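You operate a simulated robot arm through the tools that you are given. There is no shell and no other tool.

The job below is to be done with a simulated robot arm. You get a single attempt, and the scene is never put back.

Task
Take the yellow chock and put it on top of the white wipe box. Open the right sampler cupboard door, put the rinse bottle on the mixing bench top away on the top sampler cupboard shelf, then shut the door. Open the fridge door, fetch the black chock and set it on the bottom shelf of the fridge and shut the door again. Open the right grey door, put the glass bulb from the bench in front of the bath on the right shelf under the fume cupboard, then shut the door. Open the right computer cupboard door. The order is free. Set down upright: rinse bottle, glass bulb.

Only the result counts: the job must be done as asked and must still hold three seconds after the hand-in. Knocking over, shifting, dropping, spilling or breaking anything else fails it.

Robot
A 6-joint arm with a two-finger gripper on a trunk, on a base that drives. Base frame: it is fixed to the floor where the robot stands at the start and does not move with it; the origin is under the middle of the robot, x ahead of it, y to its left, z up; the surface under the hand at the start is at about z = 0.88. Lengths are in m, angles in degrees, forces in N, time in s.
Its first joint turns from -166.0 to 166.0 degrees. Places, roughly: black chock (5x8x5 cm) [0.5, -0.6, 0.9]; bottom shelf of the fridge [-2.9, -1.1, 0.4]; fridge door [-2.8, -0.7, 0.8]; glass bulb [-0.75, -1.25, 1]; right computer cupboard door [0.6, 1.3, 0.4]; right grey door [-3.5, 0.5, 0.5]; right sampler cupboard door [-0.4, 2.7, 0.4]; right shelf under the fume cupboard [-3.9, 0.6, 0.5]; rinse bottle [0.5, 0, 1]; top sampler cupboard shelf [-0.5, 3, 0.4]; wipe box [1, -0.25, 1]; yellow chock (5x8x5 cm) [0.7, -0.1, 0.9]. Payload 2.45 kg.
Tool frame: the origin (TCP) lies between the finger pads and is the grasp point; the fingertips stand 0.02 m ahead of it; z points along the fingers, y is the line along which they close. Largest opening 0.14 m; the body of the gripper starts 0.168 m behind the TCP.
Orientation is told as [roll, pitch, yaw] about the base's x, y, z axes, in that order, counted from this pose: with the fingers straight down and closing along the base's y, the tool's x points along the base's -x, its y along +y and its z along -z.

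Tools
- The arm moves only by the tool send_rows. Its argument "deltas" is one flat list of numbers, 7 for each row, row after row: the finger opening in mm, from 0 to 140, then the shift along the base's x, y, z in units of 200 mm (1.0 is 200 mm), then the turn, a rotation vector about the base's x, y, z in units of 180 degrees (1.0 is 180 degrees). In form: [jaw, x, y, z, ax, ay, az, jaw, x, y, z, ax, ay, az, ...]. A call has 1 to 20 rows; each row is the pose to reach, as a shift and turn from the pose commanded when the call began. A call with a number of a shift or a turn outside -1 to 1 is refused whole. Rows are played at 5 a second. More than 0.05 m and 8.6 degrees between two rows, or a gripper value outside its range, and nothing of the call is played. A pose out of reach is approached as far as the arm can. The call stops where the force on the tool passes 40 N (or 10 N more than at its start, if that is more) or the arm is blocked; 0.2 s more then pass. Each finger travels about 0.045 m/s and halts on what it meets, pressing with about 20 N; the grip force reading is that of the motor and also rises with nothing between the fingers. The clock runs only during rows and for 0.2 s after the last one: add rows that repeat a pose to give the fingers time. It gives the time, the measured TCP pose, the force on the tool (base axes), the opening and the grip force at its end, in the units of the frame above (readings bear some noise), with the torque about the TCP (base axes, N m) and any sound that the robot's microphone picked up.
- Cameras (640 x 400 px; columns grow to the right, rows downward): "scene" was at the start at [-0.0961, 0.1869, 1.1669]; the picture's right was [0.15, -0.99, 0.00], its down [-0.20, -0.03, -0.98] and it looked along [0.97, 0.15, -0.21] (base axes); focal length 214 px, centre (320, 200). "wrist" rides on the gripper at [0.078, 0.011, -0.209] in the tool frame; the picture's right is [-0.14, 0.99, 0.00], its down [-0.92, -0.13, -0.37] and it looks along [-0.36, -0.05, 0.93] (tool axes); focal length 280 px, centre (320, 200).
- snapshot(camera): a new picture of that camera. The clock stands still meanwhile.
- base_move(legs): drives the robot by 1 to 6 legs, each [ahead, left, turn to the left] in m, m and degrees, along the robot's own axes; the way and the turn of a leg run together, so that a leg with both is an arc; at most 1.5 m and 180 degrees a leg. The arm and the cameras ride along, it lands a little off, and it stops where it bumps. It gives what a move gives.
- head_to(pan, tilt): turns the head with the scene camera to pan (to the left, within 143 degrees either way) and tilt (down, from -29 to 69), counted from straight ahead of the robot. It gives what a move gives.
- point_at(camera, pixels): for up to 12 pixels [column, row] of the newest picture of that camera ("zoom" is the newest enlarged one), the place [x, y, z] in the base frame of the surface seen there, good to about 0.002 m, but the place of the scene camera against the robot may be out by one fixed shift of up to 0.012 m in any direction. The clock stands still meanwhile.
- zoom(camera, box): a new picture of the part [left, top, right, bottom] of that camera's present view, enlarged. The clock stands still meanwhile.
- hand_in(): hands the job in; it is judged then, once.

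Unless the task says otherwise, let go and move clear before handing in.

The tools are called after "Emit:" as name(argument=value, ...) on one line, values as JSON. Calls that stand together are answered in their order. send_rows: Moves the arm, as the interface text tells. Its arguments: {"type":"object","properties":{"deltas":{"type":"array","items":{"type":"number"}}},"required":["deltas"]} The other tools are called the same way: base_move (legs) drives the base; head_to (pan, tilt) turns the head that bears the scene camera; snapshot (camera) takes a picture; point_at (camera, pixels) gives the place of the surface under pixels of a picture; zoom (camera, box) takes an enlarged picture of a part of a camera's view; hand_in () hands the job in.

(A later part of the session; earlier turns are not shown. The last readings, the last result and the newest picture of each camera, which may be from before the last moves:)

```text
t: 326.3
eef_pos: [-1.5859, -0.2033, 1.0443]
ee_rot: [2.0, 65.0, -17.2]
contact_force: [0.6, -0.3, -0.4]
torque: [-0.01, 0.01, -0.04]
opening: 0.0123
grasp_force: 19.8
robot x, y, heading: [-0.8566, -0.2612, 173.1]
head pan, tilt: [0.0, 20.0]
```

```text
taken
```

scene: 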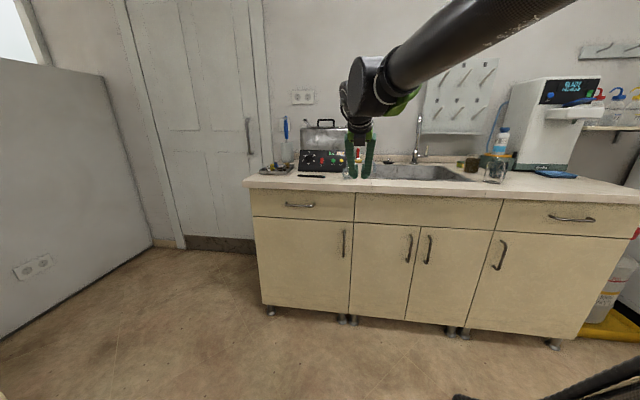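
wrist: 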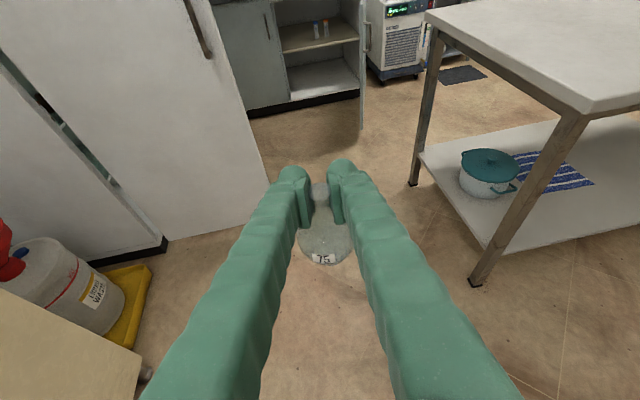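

Flask secure. Driving back through the corridor to the fume cupboard.

Emit:
base_move(legs=[[0.955, -0.047, 0], [0.423, -0.17, 0], [0.362, -0.077, 0]])

Emit:
snapshot(camera="wrist")

Emit:
snapshot(camera="scene")

```text
t: 335.6
eef_pos: [-3.262, 0.3332, 1.0442]
ee_rot: [2.1, 64.9, -18.1]
contact_force: [-0.2, -0.1, -0.3]
torque: [0.03, 0.02, 0.0]
opening: 0.0122
grasp_force: 19.6
robot x, y, heading: [-2.5338, 0.2652, 172.1]
head pan, tilt: [0.0, 20.0]
```

```text
taken
```

wrist: 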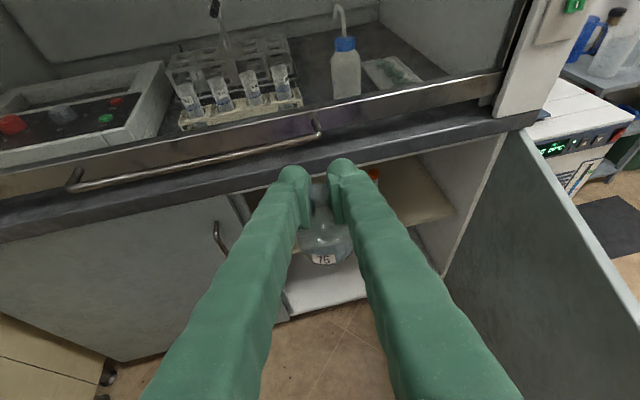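

```text
taken
```

scene: 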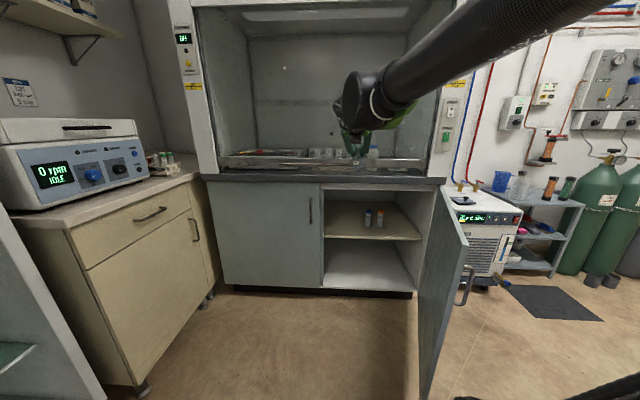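

Facing the open right cupboard. I'll creep forward 7 cm, then lower the flask in front of the opening.

Emit:
base_move(legs=[[0.07, 0, 0]])

Emit:
send_rows(deltas=[8, -0.02, 0.005, -0.18, 0, 0, 0, 8, -0.05, 0.01, -0.36, 0, 0, 0, 8, -0.08, 0.02, -0.54, 0, 0, 0, 8, -0.12, 0.03, -0.72, 0, 0, 0, 8, -0.16, 0.04, -0.9, 0, 0, 0, 8, -0.18, 0.045, -1, 0, 0, 0])

Emit:
snapshot(camera="wrist")

```text
t: 336.6
eef_pos: [-3.331, 0.3425, 1.0442]
ee_rot: [2.0, 65.0, -17.9]
contact_force: [0.2, -0.2, -1.1]
torque: [0.0, 0.01, -0.02]
opening: 0.012
grasp_force: 19.8
robot x, y, heading: [-2.603, 0.2762, 171.9]
head pan, tilt: [0.0, 20.0]
```

```text
t: 338.0
eef_pos: [-3.3692, 0.3519, 0.8441]
ee_rot: [2.0, 65.0, -18.1]
contact_force: [-0.4, -0.2, -1.1]
torque: [0.0, 0.04, 0.02]
opening: 0.0117
grasp_force: 20.0
robot x, y, heading: [-2.6008, 0.2732, 172.3]
head pan, tilt: [0.0, 20.0]
```

```text
taken
```

wrist: 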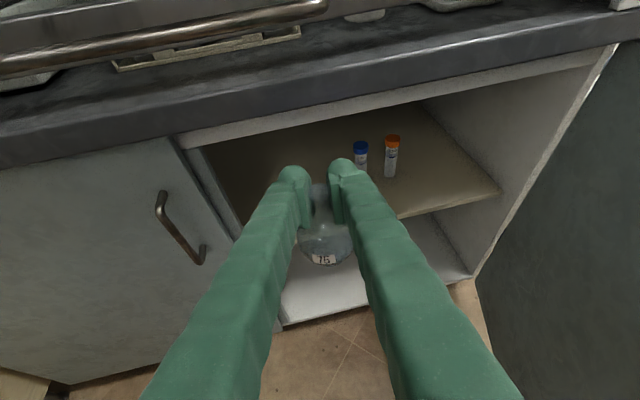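

Continuing down to just above shelf height in front of the opening.

Emit:
send_rows(deltas=[8, -0.05, 0.012, -0.167, 0, 0, 0, 8, -0.1, 0.024, -0.333, 0, 0, 0, 8, -0.15, 0.037, -0.5, 0, 0, 0, 8, -0.2, 0.05, -0.667, 0, 0, 0, 8, -0.25, 0.062, -0.833, 0, 0, 0, 8, -0.3, 0.075, -0.98, 0, 0, 0])

Emit:
snapshot(camera="wrist")

```text
t: 339.4
eef_pos: [-3.4267, 0.3667, 0.6465]
ee_rot: [1.9, 65.1, -18.0]
contact_force: [0.0, -0.1, -0.4]
torque: [0.02, 0.01, 0.01]
opening: 0.012
grasp_force: 19.8
robot x, y, heading: [-2.6056, 0.2748, 172.4]
head pan, tilt: [0.0, 20.0]
```

```text
taken
```

wrist: 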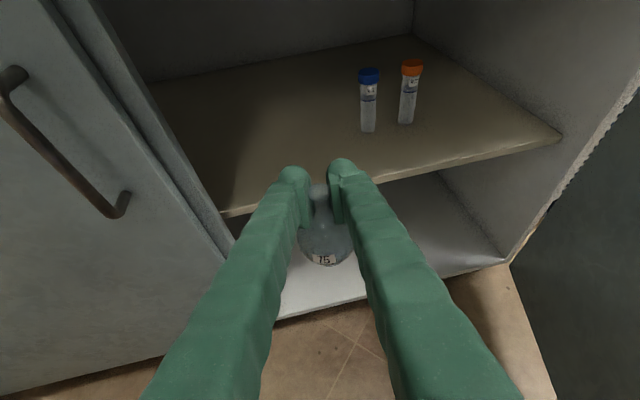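

The shelf is clear to the left of the tubes. Re-measuring the shelf around the target.

Emit:
point_at(camera="wrist", pixels=[[368, 128], [406, 120], [230, 212], [480, 160], [270, 150], [300, 130], [320, 110], [200, 170], [225, 200], [324, 155]])

```text
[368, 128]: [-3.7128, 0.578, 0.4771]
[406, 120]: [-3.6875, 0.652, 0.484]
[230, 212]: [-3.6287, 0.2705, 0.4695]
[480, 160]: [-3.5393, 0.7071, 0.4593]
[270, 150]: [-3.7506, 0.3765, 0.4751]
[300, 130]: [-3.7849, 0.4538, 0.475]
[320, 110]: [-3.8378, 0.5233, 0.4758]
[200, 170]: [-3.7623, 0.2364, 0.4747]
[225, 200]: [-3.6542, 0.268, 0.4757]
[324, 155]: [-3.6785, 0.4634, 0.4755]
```

Shelf z=0.4755. Moving in over the shelf toward (-3.70,0.42).

Emit:
send_rows(deltas=[8, -0.13, 0.025, -0.06, 0, 0, 0, 8, -0.27, 0.05, -0.11, 0, 0, 0, 8, -0.41, 0.077, -0.15, 0, 0, 0, 8, -0.54, 0.102, -0.18, 0, 0, 0, 8, -0.666, 0.127, -0.207, 0, 0, 0])

Emit:
send_rows(deltas=[8, -0.14, 0.028, -0.03, 0, 0, 0, 8, -0.28, 0.056, -0.06, 0, 0, 0, 8, -0.42, 0.084, -0.09, 0, 0, 0, 8, -0.56, 0.112, -0.12, 0, 0, 0, 8, -0.7, 0.14, -0.14, 0, 0, 0])

Emit:
snapshot(camera="wrist")

```text
t: 340.6
eef_pos: [-3.5595, 0.3915, 0.6063]
ee_rot: [1.8, 65.0, -18.1]
contact_force: [-0.4, -0.5, 0.1]
torque: [0.0, 0.03, -0.01]
opening: 0.012
grasp_force: 19.8
robot x, y, heading: [-2.6021, 0.271, 172.4]
head pan, tilt: [0.0, 20.0]
```

```text
t: 341.8
eef_pos: [-3.7012, 0.42, 0.5789]
ee_rot: [2.0, 65.0, -17.9]
contact_force: [0.2, 0.1, -0.5]
torque: [-0.03, -0.03, -0.01]
opening: 0.0118
grasp_force: 20.3
robot x, y, heading: [-2.6033, 0.2746, 172.1]
head pan, tilt: [0.0, 20.0]
```

```text
taken
```

wrist: 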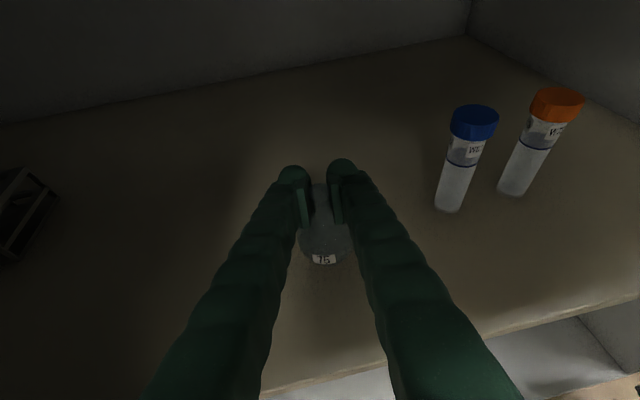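

Over the shelf. Lowering to just above contact.

Emit:
send_rows(deltas=[8, 0, 0, -0.04, 0, 0, 0, 8, 0, 0, -0.08, 0, 0, 0, 8, 0, 0, -0.11, 0, 0, 0, 8, 0, 0, -0.11, 0, 0, 0])

Emit:
send_rows(deltas=[8, 0, 0, -0.005, 0, 0, 0, 8, 0, 0, -0.01, 0, 0, 0, 8, 0, 0, -0.01, 0, 0, 0])

```text
t: 342.8
eef_pos: [-3.701, 0.4197, 0.5578]
ee_rot: [2.0, 65.0, -18.0]
contact_force: [0.0, 0.4, -0.4]
torque: [0.0, 0.02, 0.02]
opening: 0.0122
grasp_force: 20.3
robot x, y, heading: [-2.6029, 0.2701, 172.2]
head pan, tilt: [0.0, 20.0]
```

```text
t: 343.6
eef_pos: [-3.7012, 0.4186, 0.5553]
ee_rot: [2.0, 65.0, -18.0]
contact_force: [-1.1, 0.0, -0.6]
torque: [0.0, 0.01, 0.01]
opening: 0.0118
grasp_force: 20.2
robot x, y, heading: [-2.6014, 0.2735, 172.4]
head pan, tilt: [0.0, 20.0]
```

Emit:
send_rows(deltas=[8, 0, 0, -0.005, 0, 0, 0, 8, 0, 0, -0.005, 0, 0, 0])

Emit:
send_rows(deltas=[8, 0, 0, -0.005, 0, 0, 0, 8, 0, 0, -0.005, 0, 0, 0])

```text
t: 344.2
eef_pos: [-3.701, 0.4194, 0.5532]
ee_rot: [2.0, 64.9, -18.0]
contact_force: [0.1, 0.8, 1.8]
torque: [-0.03, 0.04, 0.03]
opening: 0.012
grasp_force: 20.3
robot x, y, heading: [-2.6038, 0.2753, 172.2]
head pan, tilt: [0.0, 20.0]
```

```text
t: 344.8
eef_pos: [-3.7005, 0.4203, 0.5545]
ee_rot: [2.0, 65.0, -18.0]
contact_force: [1.7, 0.9, 9.0]
torque: [-0.12, -0.08, 0.02]
opening: 0.012
grasp_force: 19.9
robot x, y, heading: [-2.6042, 0.2746, 172.3]
head pan, tilt: [0.0, 20.0]
```

Contact is clear (9 N). Easing off 1 mm and opening gently.

Emit:
send_rows(deltas=[8, 0, 0, 0.005, 0, 0, 0, 12, 0, 0, 0.005, 0, 0, 0, 16, 0, 0, 0.005, 0, 0, 0, 22, 0, 0, 0.005, 0, 0, 0, 30, 0, 0, 0.005, 0, 0, 0, 40, 0, 0, 0.005, 0, 0, 0, 40, 0, 0, 0.005, 0, 0, 0])

Emit:
zoom(camera="wrist", box=[220, 120, 420, 290])

```text
t: 346.4
eef_pos: [-3.6992, 0.4202, 0.5553]
ee_rot: [2.0, 65.0, -18.0]
contact_force: [1.2, -0.5, 0.1]
torque: [-0.02, -0.03, 0.0]
opening: 0.0399
grasp_force: 0.1
robot x, y, heading: [-2.6052, 0.2757, 172.3]
head pan, tilt: [0.0, 20.0]
```

```text
2.35 times, centred on (320, 205) of wrist
```

zoom: 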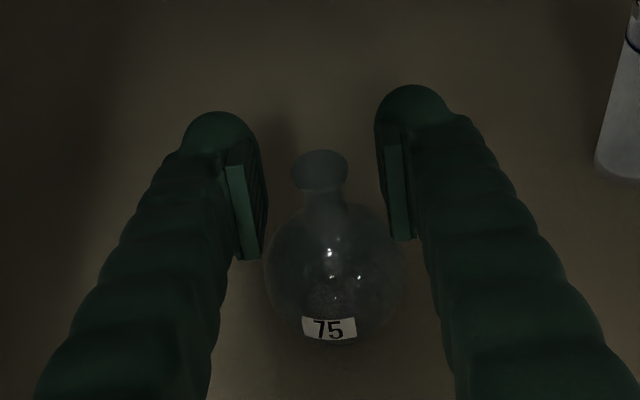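

The flask stands upright and free. Withdrawing straight back.

Emit:
send_rows(deltas=[40, 0.06, -0.02, 0, 0, 0, 0, 40, 0.15, -0.049, 0, 0, 0, 0, 40, 0.28, -0.091, 0, 0, 0, 0, 40, 0.42, -0.136, 0, 0, 0, 0, 40, 0.56, -0.182, 0.02, 0, 0, 0, 40, 0.7, -0.227, 0.06, 0, 0, 0, 40, 0.84, -0.273, 0.12, 0, 0, 0, 40, 0.97, -0.315, 0.2, 0, 0, 0])

Emit:
snapshot(camera="wrist")

```text
t: 348.2
eef_pos: [-3.5052, 0.3565, 0.5944]
ee_rot: [2.0, 65.0, -18.0]
contact_force: [0.1, -0.4, 0.1]
torque: [-0.02, 0.01, -0.02]
opening: 0.04
grasp_force: 0.1
robot x, y, heading: [-2.6027, 0.2742, 172.2]
head pan, tilt: [0.0, 20.0]
```

```text
taken
```

wrist: 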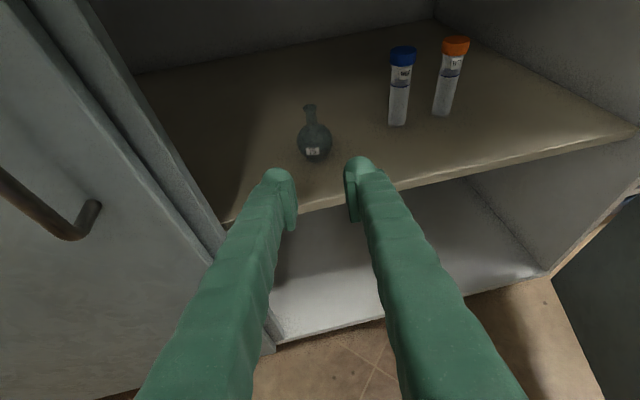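

The bulb stands well on the shelf. Now to close the grey door: I'll pull the arm out, move back to about (-2.1,0.0) and reach around the door's free edge to its outer side with a long arm.

Emit:
send_rows(deltas=[30, 0.12, -0.03, 0.15, 0, 0, 0, 20, 0.25, -0.05, 0.32, 0, 0, 0, 10, 0.4, -0.07, 0.49, 0, 0, 0, 10, 0.55, -0.09, 0.66, 0, 0, 0, 10, 0.68, -0.11, 0.83, 0, 0, 0, 10, 0.8, -0.13, 1, 0, 0, 0])

Emit:
send_rows(deltas=[10, 0, 0, 0.2, 0, 0, 0, 10, 0, 0, 0.4, 0, 0, 0, 10, 0, 0, 0.6, 0, 0, 0, 10, 0, 0, 0.8, 0, 0, 0, 10, 0, 0, 1, 0, 0, 0])

Emit:
base_move(legs=[[-0.532, 0.199, 0], [0, 0, -32]])

Emit:
snapshot(camera="wrist")

```text
t: 349.6
eef_pos: [-3.3444, 0.3303, 0.7946]
ee_rot: [2.1, 65.0, -18.0]
contact_force: [0.2, -0.3, 0.6]
torque: [-0.01, -0.07, -0.03]
opening: 0.0099
grasp_force: 0.1
robot x, y, heading: [-2.6018, 0.2753, 172.2]
head pan, tilt: [0.0, 20.0]
```

```text
t: 350.8
eef_pos: [-3.3463, 0.3316, 0.9969]
ee_rot: [2.0, 65.1, -17.9]
contact_force: [-0.6, 0.5, -0.3]
torque: [-0.01, -0.04, 0.04]
opening: 0.0099
grasp_force: 0.0
robot x, y, heading: [-2.6009, 0.28, 172.3]
head pan, tilt: [0.0, 20.0]
```

```text
t: 355.6
eef_pos: [-2.7086, 0.4412, 0.9962]
ee_rot: [2.0, 65.0, -49.2]
contact_force: [0.1, -0.6, 1.1]
torque: [0.01, 0.0, -0.01]
opening: 0.0101
grasp_force: 0.0
robot x, y, heading: [-2.1014, 0.0072, 141.1]
head pan, tilt: [0.0, 20.0]
```

```text
taken
```

wrist: 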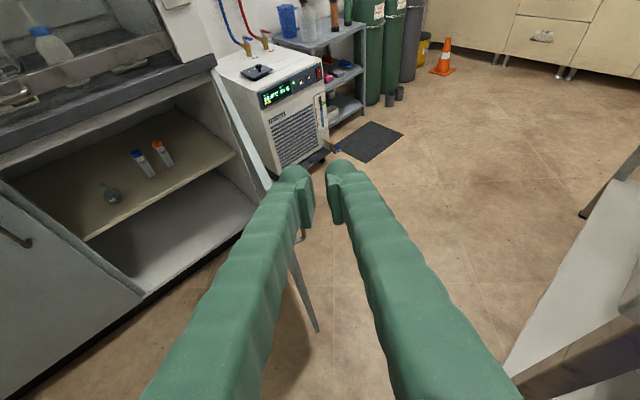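

The door is seen edge-on from (240,100) to its tip at (316,328); its outer side lies to the right. Measuring.

Emit:
point_at(camera="wrist", pixels=[[314, 320], [300, 265], [250, 140], [262, 175], [300, 237], [316, 329], [240, 110], [298, 240]])

Emit:
zoom(camera="wrist", box=[200, 60, 400, 345])

```text
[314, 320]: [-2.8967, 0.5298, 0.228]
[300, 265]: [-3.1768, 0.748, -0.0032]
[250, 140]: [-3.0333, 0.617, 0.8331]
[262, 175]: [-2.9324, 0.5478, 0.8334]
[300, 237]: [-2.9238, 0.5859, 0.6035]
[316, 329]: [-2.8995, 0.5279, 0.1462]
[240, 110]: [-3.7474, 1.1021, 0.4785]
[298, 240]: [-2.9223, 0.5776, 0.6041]
```

```text
1.40 times, centred on (300, 202) of wrist
```

zoom: 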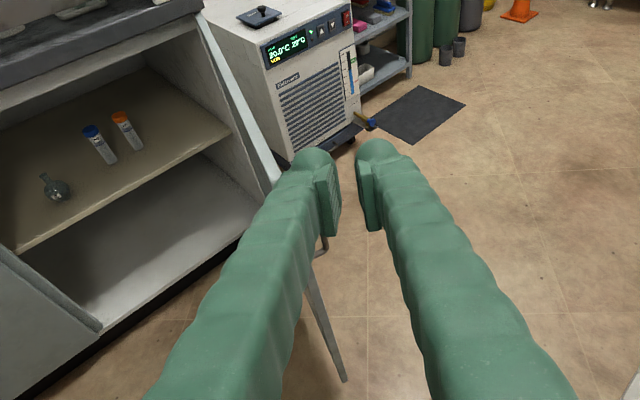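

Door tip at (-2.897,0.530), top z=0.833, handle at z 0.6–0.75 near the tip. I'll go over the tip and come down on the outer side at z≈0.80 (above the handle).

Emit:
send_rows(deltas=[10, -0.143, 0.121, 0, 0, 0, 0, 10, -0.286, 0.242, 0, 0, 0, 0, 10, -0.429, 0.364, 0, 0, 0, 0, 10, -0.571, 0.486, 0, 0, 0, 0, 10, -0.714, 0.607, 0, 0, 0, 0, 10, -0.857, 0.75, 0, 0, 0, 0, 10, -0.98, 0.93, 0, 0, 0, 0])

Emit:
snapshot(camera="wrist")

```text
t: 357.2
eef_pos: [-2.9035, 0.6283, 0.9967]
ee_rot: [1.9, 65.1, -49.3]
contact_force: [0.7, 0.3, 0.1]
torque: [-0.03, 0.0, 0.03]
opening: 0.0099
grasp_force: 0.1
robot x, y, heading: [-2.1011, 0.0036, 141.2]
head pan, tilt: [0.0, 20.0]
```

```text
taken
```

wrist: 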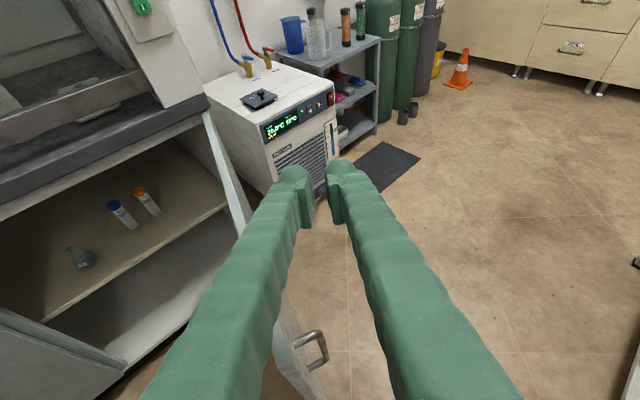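

Lowering on the outer side.

Emit:
send_rows(deltas=[10, -0.02, 0.02, -0.17, 0, 0, 0, 10, -0.035, 0.035, -0.34, 0, 0, 0, 10, -0.05, 0.05, -0.51, 0, 0, 0, 10, -0.065, 0.07, -0.68, 0, 0, 0, 10, -0.08, 0.085, -0.85, 0, 0, 0, 10, -0.08, 0.085, -0.97, 0, 0, 0])

Emit:
snapshot(camera="wrist")

```text
t: 358.6
eef_pos: [-2.9176, 0.6453, 0.8011]
ee_rot: [2.1, 65.0, -49.2]
contact_force: [-1.0, 0.4, 0.4]
torque: [-0.03, 0.03, -0.03]
opening: 0.0097
grasp_force: 0.2
robot x, y, heading: [-2.1053, 0.0066, 141.1]
head pan, tilt: [0.0, 20.0]
```

```text
taken
```

wrist: 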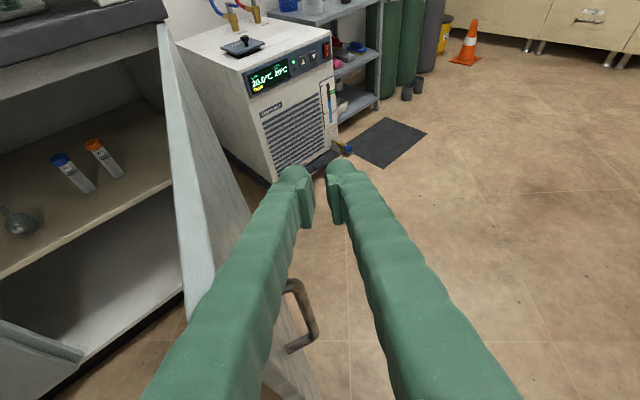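

Sweeping the door toward closing along its arc.

Emit:
send_rows(deltas=[10, -0.05, -0.08, 0, 0, 0, 0, 10, -0.097, -0.1565, 0, 0, 0, 0, 10, -0.13, -0.22, 0, 0, 0, 0, 10, -0.165, -0.29, 0, 0, 0, 0, 10, -0.202, -0.3565, 0, 0, 0, 0, 10, -0.245, -0.425, 0, 0, 0, 0, 10, -0.29, -0.495, 0, 0, 0, 0, 10, -0.337, -0.5635, 0, 0, 0, 0, 10, -0.385, -0.63, 0, 0, 0, 0, 10, -0.435, -0.695, 0, 0, 0, 0, 10, -0.4845, -0.758, 0, 0, 0, 0, 10, -0.53, -0.81, 0, 0, 0, 0, 10, -0.575, -0.858, 0, 0, 0, 0, 10, -0.6155, -0.9035, 0, 0, 0, 0])

Emit:
snapshot(camera="wrist")

```text
t: 361.6
eef_pos: [-3.0419, 0.4657, 0.8015]
ee_rot: [1.9, 65.1, -49.4]
contact_force: [-0.7, 0.2, 0.3]
torque: [0.04, 0.0, -0.01]
opening: 0.0099
grasp_force: 0.1
robot x, y, heading: [-2.1049, 0.0063, 140.9]
head pan, tilt: [0.0, 20.0]
```

```text
taken
```

wrist: 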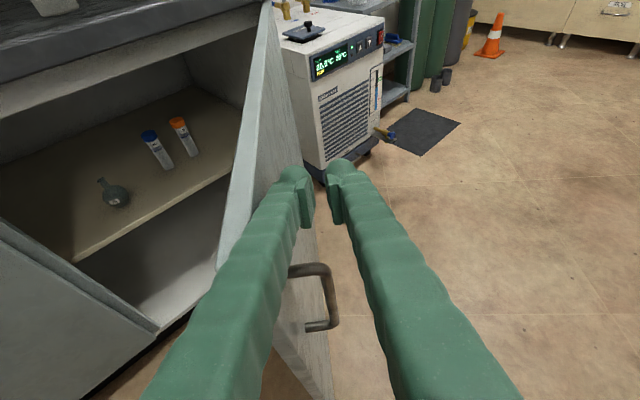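

Continuing the closing sweep, yawing slightly counter-clockwise.

Emit:
send_rows(deltas=[10, -0.07, -0.07, 0, 0, 0, 0.006, 10, -0.1355, -0.1415, 0, 0, 0, 0.013, 10, -0.21, -0.205, 0, 0, 0, 0.02, 10, -0.2855, -0.268, 0, 0, 0, 0.027, 10, -0.365, -0.327, 0, 0, 0, 0.034, 10, -0.444, -0.383, 0, 0, 0, 0.041, 10, -0.527, -0.436, 0, 0, 0, 0.048, 10, -0.6105, -0.487, 0, 0, 0, 0.055, 10, -0.697, -0.534, 0, 0, 0, 0.062, 10, -0.7835, -0.579, 0, 0, 0, 0.069, 10, -0.873, -0.62, 0, 0, 0, 0.076, 10, -0.963, -0.659, 0, 0, 0, 0.083])

Emit:
snapshot(camera="wrist")

```text
t: 364.2
eef_pos: [-3.237, 0.3329, 0.8014]
ee_rot: [1.9, 65.0, -34.2]
contact_force: [-0.1, -0.7, 0.8]
torque: [0.01, -0.02, 0.02]
opening: 0.0099
grasp_force: 0.0
robot x, y, heading: [-2.101, 0.0059, 140.9]
head pan, tilt: [0.0, 20.0]
```

```text
taken
```

wrist: 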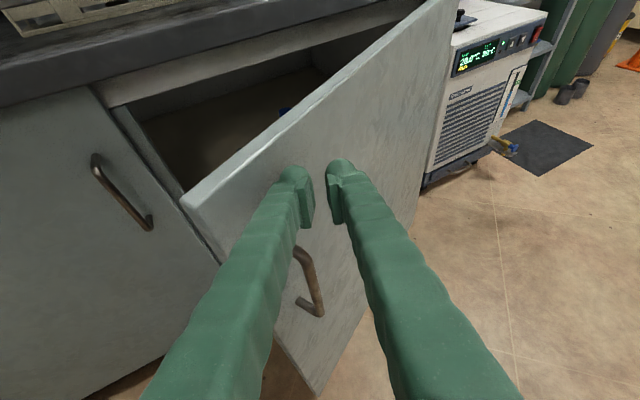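

Door ~27° from closed. Pushing on a bit more from here.

Emit:
send_rows(deltas=[10, -0.085, -0.032, 0, 0, 0, 0, 10, -0.1715, -0.0625, 0, 0, 0, 0, 10, -0.265, -0.09, 0, 0, 0, 0, 10, -0.36, -0.1165, 0, 0, 0, 0, 10, -0.455, -0.138, 0, 0, 0, 0, 10, -0.552, -0.1575, 0, 0, 0, 0])

Emit:
snapshot(camera="wrist")

```text
t: 365.6
eef_pos: [-3.3449, 0.2988, 0.8015]
ee_rot: [2.0, 64.9, -34.3]
contact_force: [0.1, 1.0, 0.6]
torque: [0.02, -0.04, 0.03]
opening: 0.0098
grasp_force: 0.0
robot x, y, heading: [-2.1047, 0.0053, 141.0]
head pan, tilt: [0.0, 20.0]
```

```text
taken
```

wrist: 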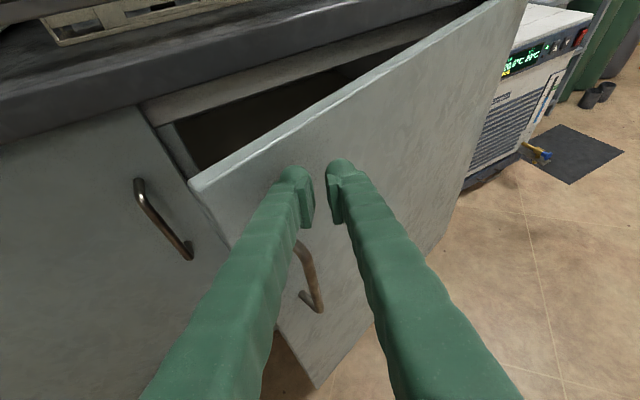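

Reach is nearly exhausted from here (door ~15° open). Retracting the arm and driving closer for the final push.

Emit:
send_rows(deltas=[10, 0.2, -0.04, 0.05, 0, 0, 0, 10, 0.4, -0.08, 0.1, 0, 0, 0, 10, 0.6, -0.12, 0.15, 0, 0, 0, 10, 0.8, -0.16, 0.2, 0, 0, 0, 10, 1, -0.2, 0.25, 0, 0, 0])

Emit:
send_rows(deltas=[10, 0.2, -0.03, 0.05, 0, 0, 0, 10, 0.4, -0.06, 0.1, 0, 0, 0, 10, 0.6, -0.09, 0.15, 0, 0, 0, 10, 0.8, -0.12, 0.2, 0, 0, 0, 10, 1, -0.15, 0.25, 0, 0, 0])

Emit:
base_move(legs=[[0, 0, 30], [0.46, -0.16, 0]])

Emit:
snapshot(camera="wrist")

```text
t: 366.8
eef_pos: [-3.1433, 0.2604, 0.8525]
ee_rot: [2.0, 64.9, -34.3]
contact_force: [0.0, -0.4, 0.3]
torque: [0.01, 0.02, 0.0]
opening: 0.0098
grasp_force: 0.1
robot x, y, heading: [-2.1055, 0.0049, 141.0]
head pan, tilt: [0.0, 20.0]
```

```text
t: 368.0
eef_pos: [-2.9484, 0.2289, 0.9014]
ee_rot: [1.9, 65.0, -34.5]
contact_force: [-0.6, -0.3, 0.4]
torque: [-0.03, -0.05, -0.03]
opening: 0.01
grasp_force: 0.1
robot x, y, heading: [-2.103, 0.0047, 141.0]
head pan, tilt: [0.0, 20.0]
```

```text
t: 369.9
eef_pos: [-2.9486, -0.1945, 0.8997]
ee_rot: [1.9, 65.0, -6.2]
contact_force: [-0.2, -0.1, -0.7]
torque: [0.01, 0.01, 0.01]
opening: 0.0098
grasp_force: 0.0
robot x, y, heading: [-2.0973, 0.0093, 169.2]
head pan, tilt: [0.0, 20.0]
stopped in leg 1: the robot was blocked; the commanded pose is now the measured one
```

```text
taken
```

wrist: 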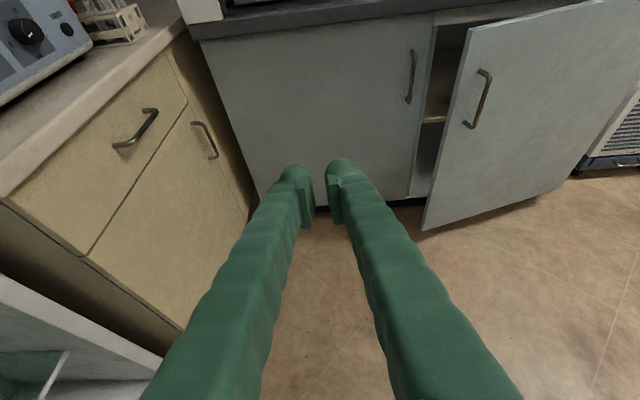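

The rotation was blocked, probably the forearm against the open fridge door's edge. Checking with the scene camera.

Emit:
snapshot(camera="scene")

Emit:
point_at(camera="wrist", pixels=[[480, 95], [425, 225], [466, 60], [560, 60], [580, 100], [500, 150], [440, 150]])

```text
taken
```

scene: 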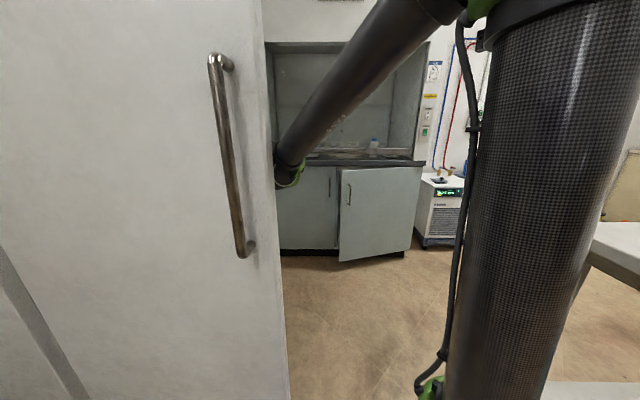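

```text
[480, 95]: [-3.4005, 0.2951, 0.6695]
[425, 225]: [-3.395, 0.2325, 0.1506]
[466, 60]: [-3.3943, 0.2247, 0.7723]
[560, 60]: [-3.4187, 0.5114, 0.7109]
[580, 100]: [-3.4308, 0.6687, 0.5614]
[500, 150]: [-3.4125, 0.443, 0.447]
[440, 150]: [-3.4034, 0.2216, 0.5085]
```

The forearm is touching the fridge door's edge. Rotating back clockwise to free it, then driving to (-2.42,0.20).

Emit:
base_move(legs=[[0, 0, -12], [0.372, -0.05, 0]])

Emit:
snapshot(camera="scene")

Emit:
snapshot(camera="wrist")

```text
t: 373.0
eef_pos: [-3.2953, 0.1674, 0.9003]
ee_rot: [2.0, 65.0, -17.8]
contact_force: [-0.8, 0.5, -0.1]
torque: [-0.01, 0.04, -0.05]
opening: 0.0101
grasp_force: 0.0
robot x, y, heading: [-2.4214, 0.1956, 157.5]
head pan, tilt: [0.0, 20.0]
```

```text
taken
```

scene: 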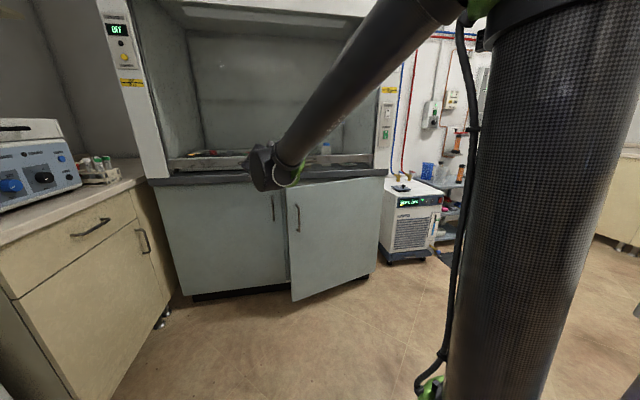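

```text
taken
```

wrist: 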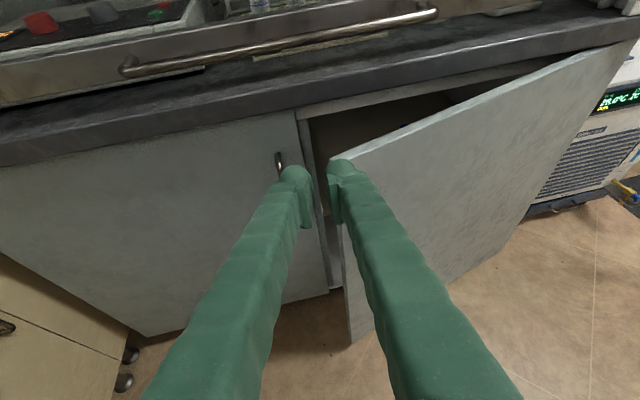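

Positioned. The grey door is ~16° open; moving the hand to the right of its handle and lowering to z≈0.70 for the push.

Emit:
send_rows(deltas=[10, 0.017, 0.1, -0.083, 0, 0, 0, 10, 0.034, 0.2, -0.167, 0, 0, 0, 10, 0.05, 0.3, -0.25, 0, 0, 0, 10, 0.067, 0.4, -0.333, 0, 0, 0, 10, 0.083, 0.5, -0.417, 0, 0, 0, 10, 0.1, 0.6, -0.5, 0, 0, 0])

Emit:
send_rows(deltas=[10, 0, 0.1, -0.083, 0, 0, 0, 10, 0, 0.2, -0.167, 0, 0, 0, 10, 0, 0.3, -0.25, 0, 0, 0, 10, 0, 0.4, -0.333, 0, 0, 0, 10, 0, 0.5, -0.417, 0, 0, 0, 10, 0, 0.6, -0.5, 0, 0, 0])

Emit:
snapshot(camera="wrist")

```text
t: 374.4
eef_pos: [-3.2771, 0.2878, 0.7993]
ee_rot: [1.9, 65.1, -17.8]
contact_force: [0.3, -0.1, -0.4]
torque: [0.03, 0.03, -0.01]
opening: 0.0096
grasp_force: 0.1
robot x, y, heading: [-2.4213, 0.1947, 157.8]
head pan, tilt: [0.0, 20.0]
```

```text
t: 375.8
eef_pos: [-3.2748, 0.4074, 0.6994]
ee_rot: [1.8, 65.1, -17.8]
contact_force: [0.1, 0.5, 0.2]
torque: [0.0, 0.0, 0.0]
opening: 0.0097
grasp_force: 0.0
robot x, y, heading: [-2.4235, 0.194, 157.7]
head pan, tilt: [0.0, 20.0]
```

```text
taken
```

wrist: 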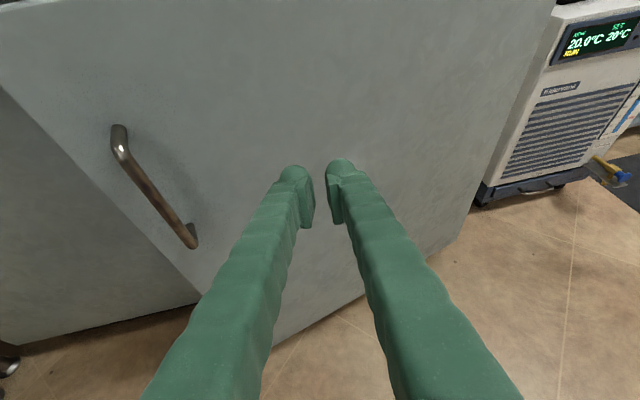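

Fingertips face the door right of its handle. Pushing it shut.

Emit:
send_rows(deltas=[10, -0.1, 0, 0, 0, 0, 0, 10, -0.2, 0, 0, 0, 0, 0, 10, -0.3, 0, 0, 0, 0, 0, 10, -0.4, 0, 0, 0, 0, 0, 10, -0.5, 0, 0, 0, 0, 0, 10, -0.6, 0, 0, 0, 0, 0, 10, -0.7, 0, 0, 0, 0, 0, 10, -0.8, 0.002, 0, 0, 0, 0, 10, -0.88, 0.005, 0, 0, 0, 0, 10, -0.96, 0.01, 0, 0, 0, 0, 10, -1, 0.01, 0, 0, 0, 0])

Emit:
snapshot(camera="wrist")

```text
t: 378.2
eef_pos: [-3.4757, 0.4067, 0.6991]
ee_rot: [1.9, 65.0, -17.8]
contact_force: [0.0, -0.6, -0.1]
torque: [0.0, -0.01, 0.01]
opening: 0.0098
grasp_force: 0.1
robot x, y, heading: [-2.4243, 0.1951, 157.9]
head pan, tilt: [0.0, 20.0]
```

```text
taken
```

wrist: 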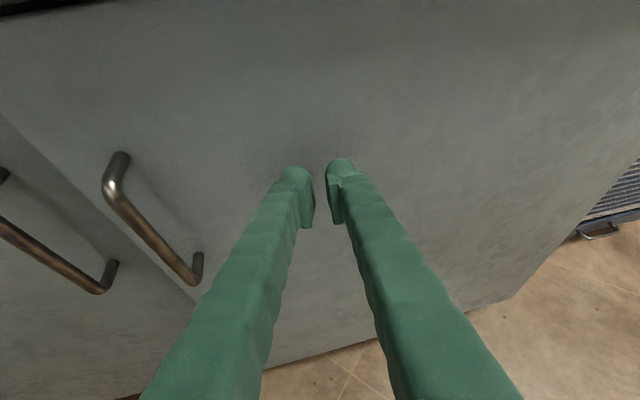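

Emit:
send_rows(deltas=[10, -0.08, 0, 0, 0, 0, 0, 10, -0.16, 0, 0, 0, 0, 0, 10, -0.22, 0, 0, 0, 0, 0, 10, -0.28, 0, 0, 0, 0, 0, 10, -0.33, 0, 0, 0, 0, 0, 10, -0.37, 0, 0, 0, 0, 0])

Emit:
snapshot(camera="wrist")

```text
t: 379.0
eef_pos: [-3.5138, 0.407, 0.699]
ee_rot: [1.9, 64.8, -17.9]
contact_force: [14.1, -1.9, 6.0]
torque: [0.01, 0.18, 0.2]
opening: 0.0079
grasp_force: 0.0
robot x, y, heading: [-2.4227, 0.1957, 157.9]
head pan, tilt: [0.0, 20.0]
stopped in row 4: the force on the tool passed its limit at 66 N (the readings are from after the stop); the commanded pose is now the measured one
```

```text
taken
```

wrist: 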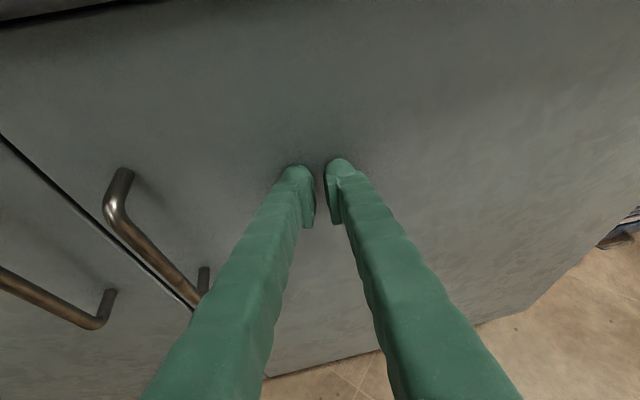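

The push ended firmly; the doors look flush. Backing off and checking with points.

Emit:
send_rows(deltas=[10, 0.15, -0.03, 0.03, 0, 0, 0, 10, 0.32, -0.06, 0.1, 0, 0, 0, 10, 0.5, -0.1, 0.2, 0, 0, 0, 10, 0.68, -0.14, 0.32, 0, 0, 0, 10, 0.84, -0.18, 0.46, 0, 0, 0, 10, 0.95, -0.22, 0.62, 0, 0, 0])

Emit:
snapshot(camera="wrist")

Emit:
point_at(camera="wrist", pixels=[[120, 150], [200, 180], [240, 200], [450, 120], [520, 120], [420, 180]])

```text
t: 380.4
eef_pos: [-3.3267, 0.3619, 0.8214]
ee_rot: [2.0, 64.8, -17.9]
contact_force: [-0.8, -0.1, 0.0]
torque: [0.05, -0.04, 0.01]
opening: 0.0098
grasp_force: 0.1
robot x, y, heading: [-2.4253, 0.1939, 157.8]
head pan, tilt: [0.0, 20.0]
```

```text
taken
```

wrist: 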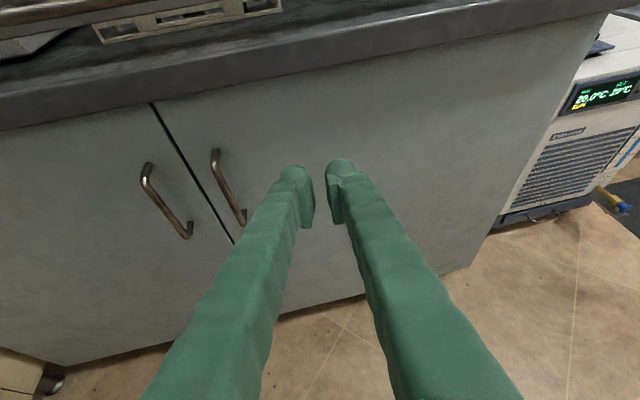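

```text
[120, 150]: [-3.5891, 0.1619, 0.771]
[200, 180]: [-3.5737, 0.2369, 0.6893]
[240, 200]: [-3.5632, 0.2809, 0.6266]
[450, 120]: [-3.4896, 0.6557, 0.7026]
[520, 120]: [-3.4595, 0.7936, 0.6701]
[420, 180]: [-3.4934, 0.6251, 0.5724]
```

Both grey doors lie in one plane: shut. Now for the black chock: retracting the arm and driving back to the mixing bench.

Emit:
send_rows(deltas=[10, 0.17, -0.05, 0.15, 0, 0, 0, 10, 0.34, -0.1, 0.3, 0, 0, 0, 10, 0.51, -0.15, 0.45, 0, 0, 0, 10, 0.68, -0.2, 0.6, 0, 0, 0, 10, 0.85, -0.25, 0.75, 0, 0, 0, 10, 0.95, -0.3, 0.9, 0, 0, 0])

Emit:
base_move(legs=[[-0.236, -0.0165, 0], [-0.4535, 0.0526, 0], [-0.955, -0.174, 0], [0, 0, -175]])

Emit:
snapshot(camera="wrist")

Emit:
snapshot(camera="scene")

```text
t: 381.8
eef_pos: [-3.1345, 0.3027, 1.0044]
ee_rot: [1.9, 64.8, -17.8]
contact_force: [0.7, -0.6, 0.1]
torque: [0.0, -0.02, -0.07]
opening: 0.0099
grasp_force: 0.1
robot x, y, heading: [-2.4263, 0.197, 158.0]
head pan, tilt: [0.0, 20.0]
```

```text
t: 397.7
eef_pos: [-0.1291, -0.3297, 1.0033]
ee_rot: [1.9, 64.8, 168.1]
contact_force: [0.1, -0.6, 0.1]
torque: [-0.02, 0.0, -0.01]
opening: 0.0095
grasp_force: 0.1
robot x, y, heading: [-0.8484, -0.2945, -16.2]
head pan, tilt: [0.0, 20.0]
```

```text
taken
```

wrist: 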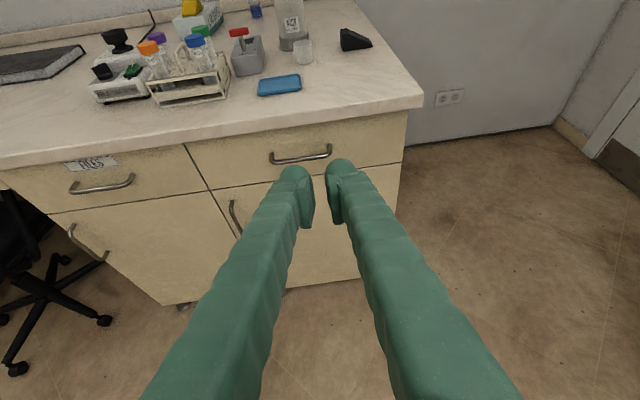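

```text
taken
```

scene: 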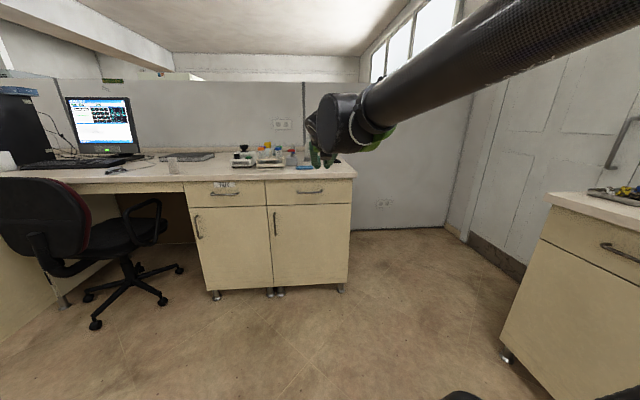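

The black wedge is at wrist (355,38). Measuring the sink bench corner on the right before moving closer.

Emit:
point_at(camera="scene", pixels=[[505, 358], [548, 198], [500, 335], [345, 170], [340, 290]])

Emit:
point_at(camera="wrist", pixels=[[345, 35], [355, 45], [370, 42], [343, 48], [302, 55], [290, 40], [280, 85], [420, 100], [245, 60]])

Emit:
zoom(camera="wrist", box=[220, 0, 440, 130])

```text
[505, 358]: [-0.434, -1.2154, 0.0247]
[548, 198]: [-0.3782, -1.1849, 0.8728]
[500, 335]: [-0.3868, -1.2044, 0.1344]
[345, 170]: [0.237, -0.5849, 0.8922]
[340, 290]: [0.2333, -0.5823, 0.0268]
```

```text
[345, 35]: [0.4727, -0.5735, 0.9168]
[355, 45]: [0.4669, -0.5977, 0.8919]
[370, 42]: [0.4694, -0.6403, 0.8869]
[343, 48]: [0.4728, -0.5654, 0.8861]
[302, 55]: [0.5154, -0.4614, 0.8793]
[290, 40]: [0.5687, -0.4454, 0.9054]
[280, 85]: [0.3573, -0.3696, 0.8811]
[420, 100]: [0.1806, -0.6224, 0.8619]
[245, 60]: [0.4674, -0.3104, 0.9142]
```

```text
2.91 times, centred on (330, 65) of wrist
```

zoom: 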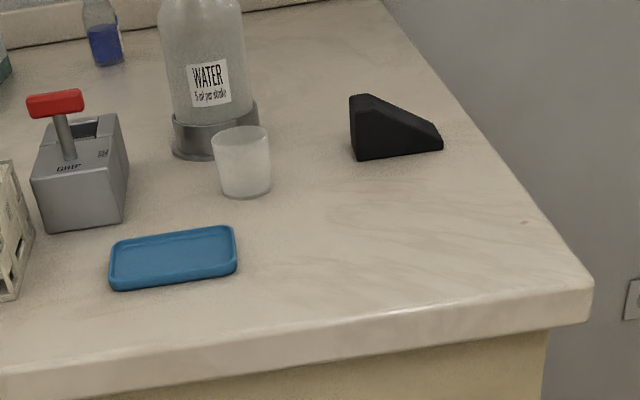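

The black wedge lies with its length along the bench's y-direction (high end left), so from the front I can't grip its width directly. I'll pick it from above, turn it ~80°, set it down, and regrasp from the front. First I point the tool straight down here in free space.

Emit:
send_rows(deltas=[10, 0, 0, 0.02, 0.0094, 0.0441, 0, 20, 0, 0, 0.04, 0.0188, 0.0883, 0, 30, 0, 0, 0.06, 0.0282, 0.1324, 0, 40, 0, 0, 0.08, 0.0375, 0.1766, 0, 50, 0, 0, 0.1, 0.0469, 0.2207, 0, 60, 0, 0, 0.12, 0.0563, 0.2649, 0, 80, 0, 0, 0.14, 0.0657, 0.309, 0, 100, 0, 0, 0.16, 0.0751, 0.3532, 0])

Emit:
send_rows(deltas=[100, 0, 0, 0, 0, 0, -0.045, 100, 0, 0, 0, 0, 0, -0.09, 100, 0, 0, 0, 0, 0, -0.135, 100, 0, 0, 0, 0, 0, -0.18, 100, 0, 0, 0, 0, 0, -0.225, 100, 0, 0, 0, 0, 0, -0.27, 100, 0, 0, 0, 0, 0, -0.315, 100, 0, 0, 0, 0, 0, -0.36, 100, 0, 0, 0, 0, 0, -0.405, 100, 0, 0, 0, 0, 0, -0.448])

```text
t: 399.5
eef_pos: [-0.129, -0.333, 1.0371]
ee_rot: [15.7, 3.9, 168.7]
contact_force: [-0.4, 0.3, -0.4]
torque: [-0.01, -0.09, 0.03]
opening: 0.1001
grasp_force: 0.1
out of reach, approached as far as the arm can: row 3, 4, 5, 6, 7, 8
robot x, y, heading: [-0.8478, -0.2994, -15.9]
head pan, tilt: [0.0, 20.0]
```

```text
t: 401.7
eef_pos: [-0.1268, -0.3698, 1.0355]
ee_rot: [17.0, 15.5, 93.9]
contact_force: [0.0, -0.7, 0.2]
torque: [0.0, 0.02, -0.02]
opening: 0.0999
grasp_force: 0.1
out of reach, approached as far as the arm can: row 4, 5, 6, 7, 8, 9, 10
robot x, y, heading: [-0.8447, -0.2969, -16.1]
head pan, tilt: [0.0, 20.0]
```

The rolled posture can't quite reach vertical (about 23° residual). I'll command the remaining correction explicitly from this yaw and see if it resolves.

Emit:
send_rows(deltas=[100, 0, 0, 0, 0.03, -0.03, 0, 100, 0, 0, 0, 0.06, -0.06, 0, 100, 0, 0, 0, 0.0901, -0.0898, 0, 100, 0, 0, 0, 0.0901, -0.0898, 0])

```text
t: 402.7
eef_pos: [-0.1256, -0.3698, 1.0356]
ee_rot: [-0.1, 16.0, 91.5]
contact_force: [0.0, 0.5, -0.9]
torque: [0.0, 0.02, 0.01]
opening: 0.1002
grasp_force: 0.0
out of reach, approached as far as the arm can: row 1, 2, 3, 4
robot x, y, heading: [-0.8433, -0.2992, -16.1]
head pan, tilt: [0.0, 20.0]
```

The tool now points down, leaning 16° toward -y with closing along x — that actually suits gripping the wedge across its width. Before moving over it, I'll check the water carboy's spout position with the scene camera.

Emit:
snapshot(camera="scene")

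Emit:
zoom(camera="scene", box=[230, 110, 400, 216])

```text
taken
```

scene: 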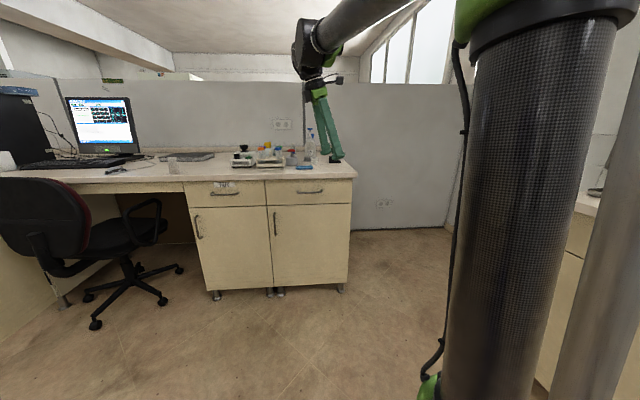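

```text
3.76 times, centred on (315, 163) of scene
```

zoom: 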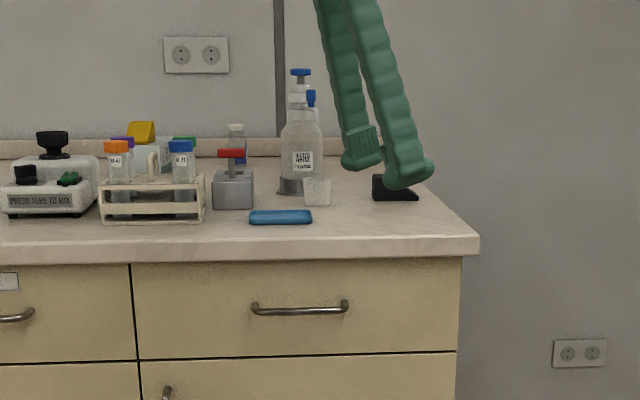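

Emit:
point_at(camera="zoom", pixels=[[312, 97], [300, 73], [303, 130], [317, 190], [390, 190], [280, 217], [312, 108], [235, 155]])

Emit:
snapshot(camera="wrist")

```text
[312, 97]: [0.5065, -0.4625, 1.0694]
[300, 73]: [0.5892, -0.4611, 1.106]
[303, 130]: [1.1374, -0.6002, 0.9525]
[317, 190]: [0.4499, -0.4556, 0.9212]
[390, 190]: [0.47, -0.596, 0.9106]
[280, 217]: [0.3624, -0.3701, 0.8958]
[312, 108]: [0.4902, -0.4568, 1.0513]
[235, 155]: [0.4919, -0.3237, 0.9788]
```

```text
taken
```

wrist: 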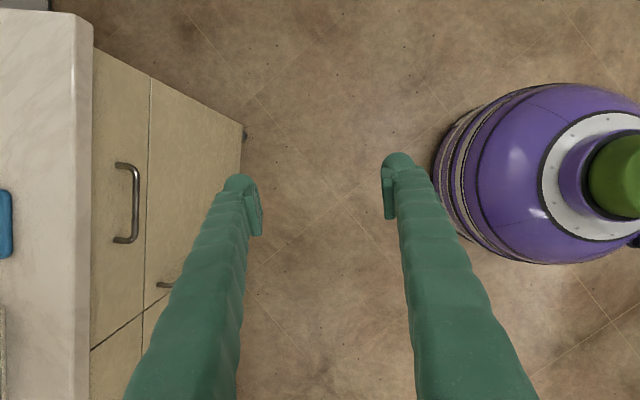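

The spout end is at about (0.49,-0.457,1.04), ~10 cm from the wedge's high end, so a top grasp is clear. Driving so the hand comes over the wedge.

Emit:
base_move(legs=[[0.62, -0.06, 0]])

Emit:
snapshot(camera="wrist")

```text
t: 406.2
eef_pos: [0.4631, -0.5962, 1.0359]
ee_rot: [0.0, 16.0, 91.9]
contact_force: [0.9, -0.6, -0.8]
torque: [-0.01, 0.02, -0.02]
opening: 0.1
grasp_force: 0.0
robot x, y, heading: [-0.2577, -0.5259, -15.9]
head pan, tilt: [0.0, 20.0]
```

```text
taken
```

wrist: 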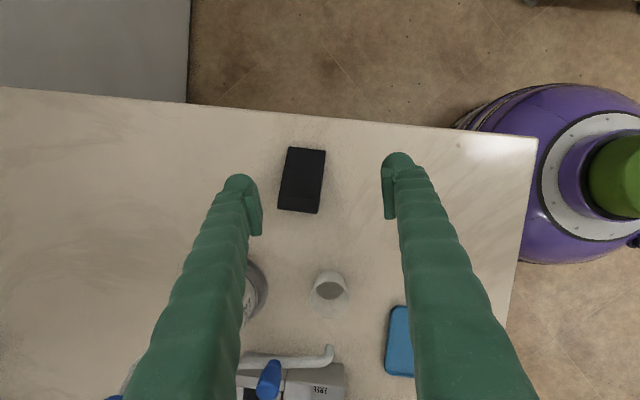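

The wedge is at (302,180) between the fingers; spout end at (330,350), beaker at (330,290). Measuring corners.

Emit:
point_at(camera="wrist", pixels=[[290, 149], [324, 152], [280, 209], [317, 211], [302, 180], [330, 350], [290, 357], [268, 375], [330, 280], [330, 305], [250, 290], [400, 340]])

Emit:
zoom(camera="wrist", box=[240, 120, 400, 240])

```text
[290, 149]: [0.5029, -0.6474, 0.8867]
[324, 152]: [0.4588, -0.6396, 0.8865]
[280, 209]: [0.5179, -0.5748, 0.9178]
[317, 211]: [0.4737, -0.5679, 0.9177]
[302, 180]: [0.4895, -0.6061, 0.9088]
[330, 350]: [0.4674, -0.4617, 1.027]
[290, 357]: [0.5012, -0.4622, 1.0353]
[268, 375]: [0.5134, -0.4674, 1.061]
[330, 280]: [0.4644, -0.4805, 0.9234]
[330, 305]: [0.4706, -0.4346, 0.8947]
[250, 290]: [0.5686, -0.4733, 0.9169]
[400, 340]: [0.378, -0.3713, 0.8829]
```

```text
3.33 times, centred on (320, 180) of wrist
```

zoom: 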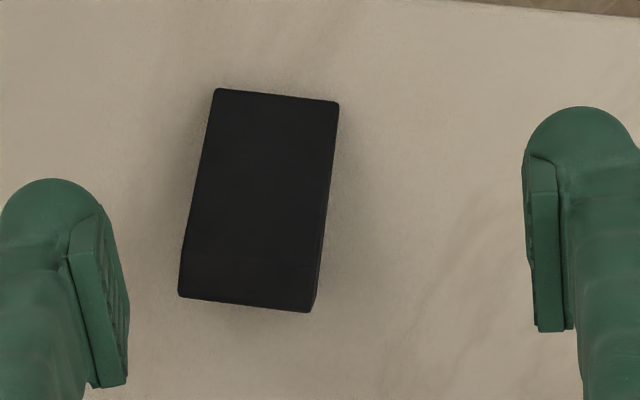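

The wedge's long axis is at -101.7°, centre (0.488,-0.607). Aligning yaw and position above it with an 80 mm opening.

Emit:
send_rows(deltas=[90, 0.04, -0.005, -0.04, 0, 0, -0.02, 80, 0.08, -0.01, -0.09, 0, 0, -0.04, 80, 0.11, -0.015, -0.14, 0, 0, -0.06, 80, 0.135, -0.017, -0.18, 0, 0, -0.0756, 80, 0.135, -0.017, -0.18, 0, 0, -0.0756])

Emit:
snapshot(camera="wrist")

```text
t: 407.4
eef_pos: [0.4884, -0.6011, 0.9993]
ee_rot: [-0.1, 16.5, 78.3]
contact_force: [0.1, 0.3, -0.1]
torque: [-0.02, -0.02, 0.0]
opening: 0.0801
grasp_force: 0.1
robot x, y, heading: [-0.2599, -0.5269, -15.6]
head pan, tilt: [0.0, 20.0]
```

```text
taken
```

wrist: 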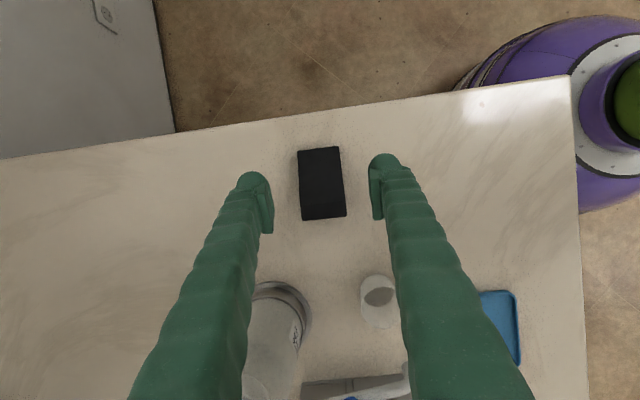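

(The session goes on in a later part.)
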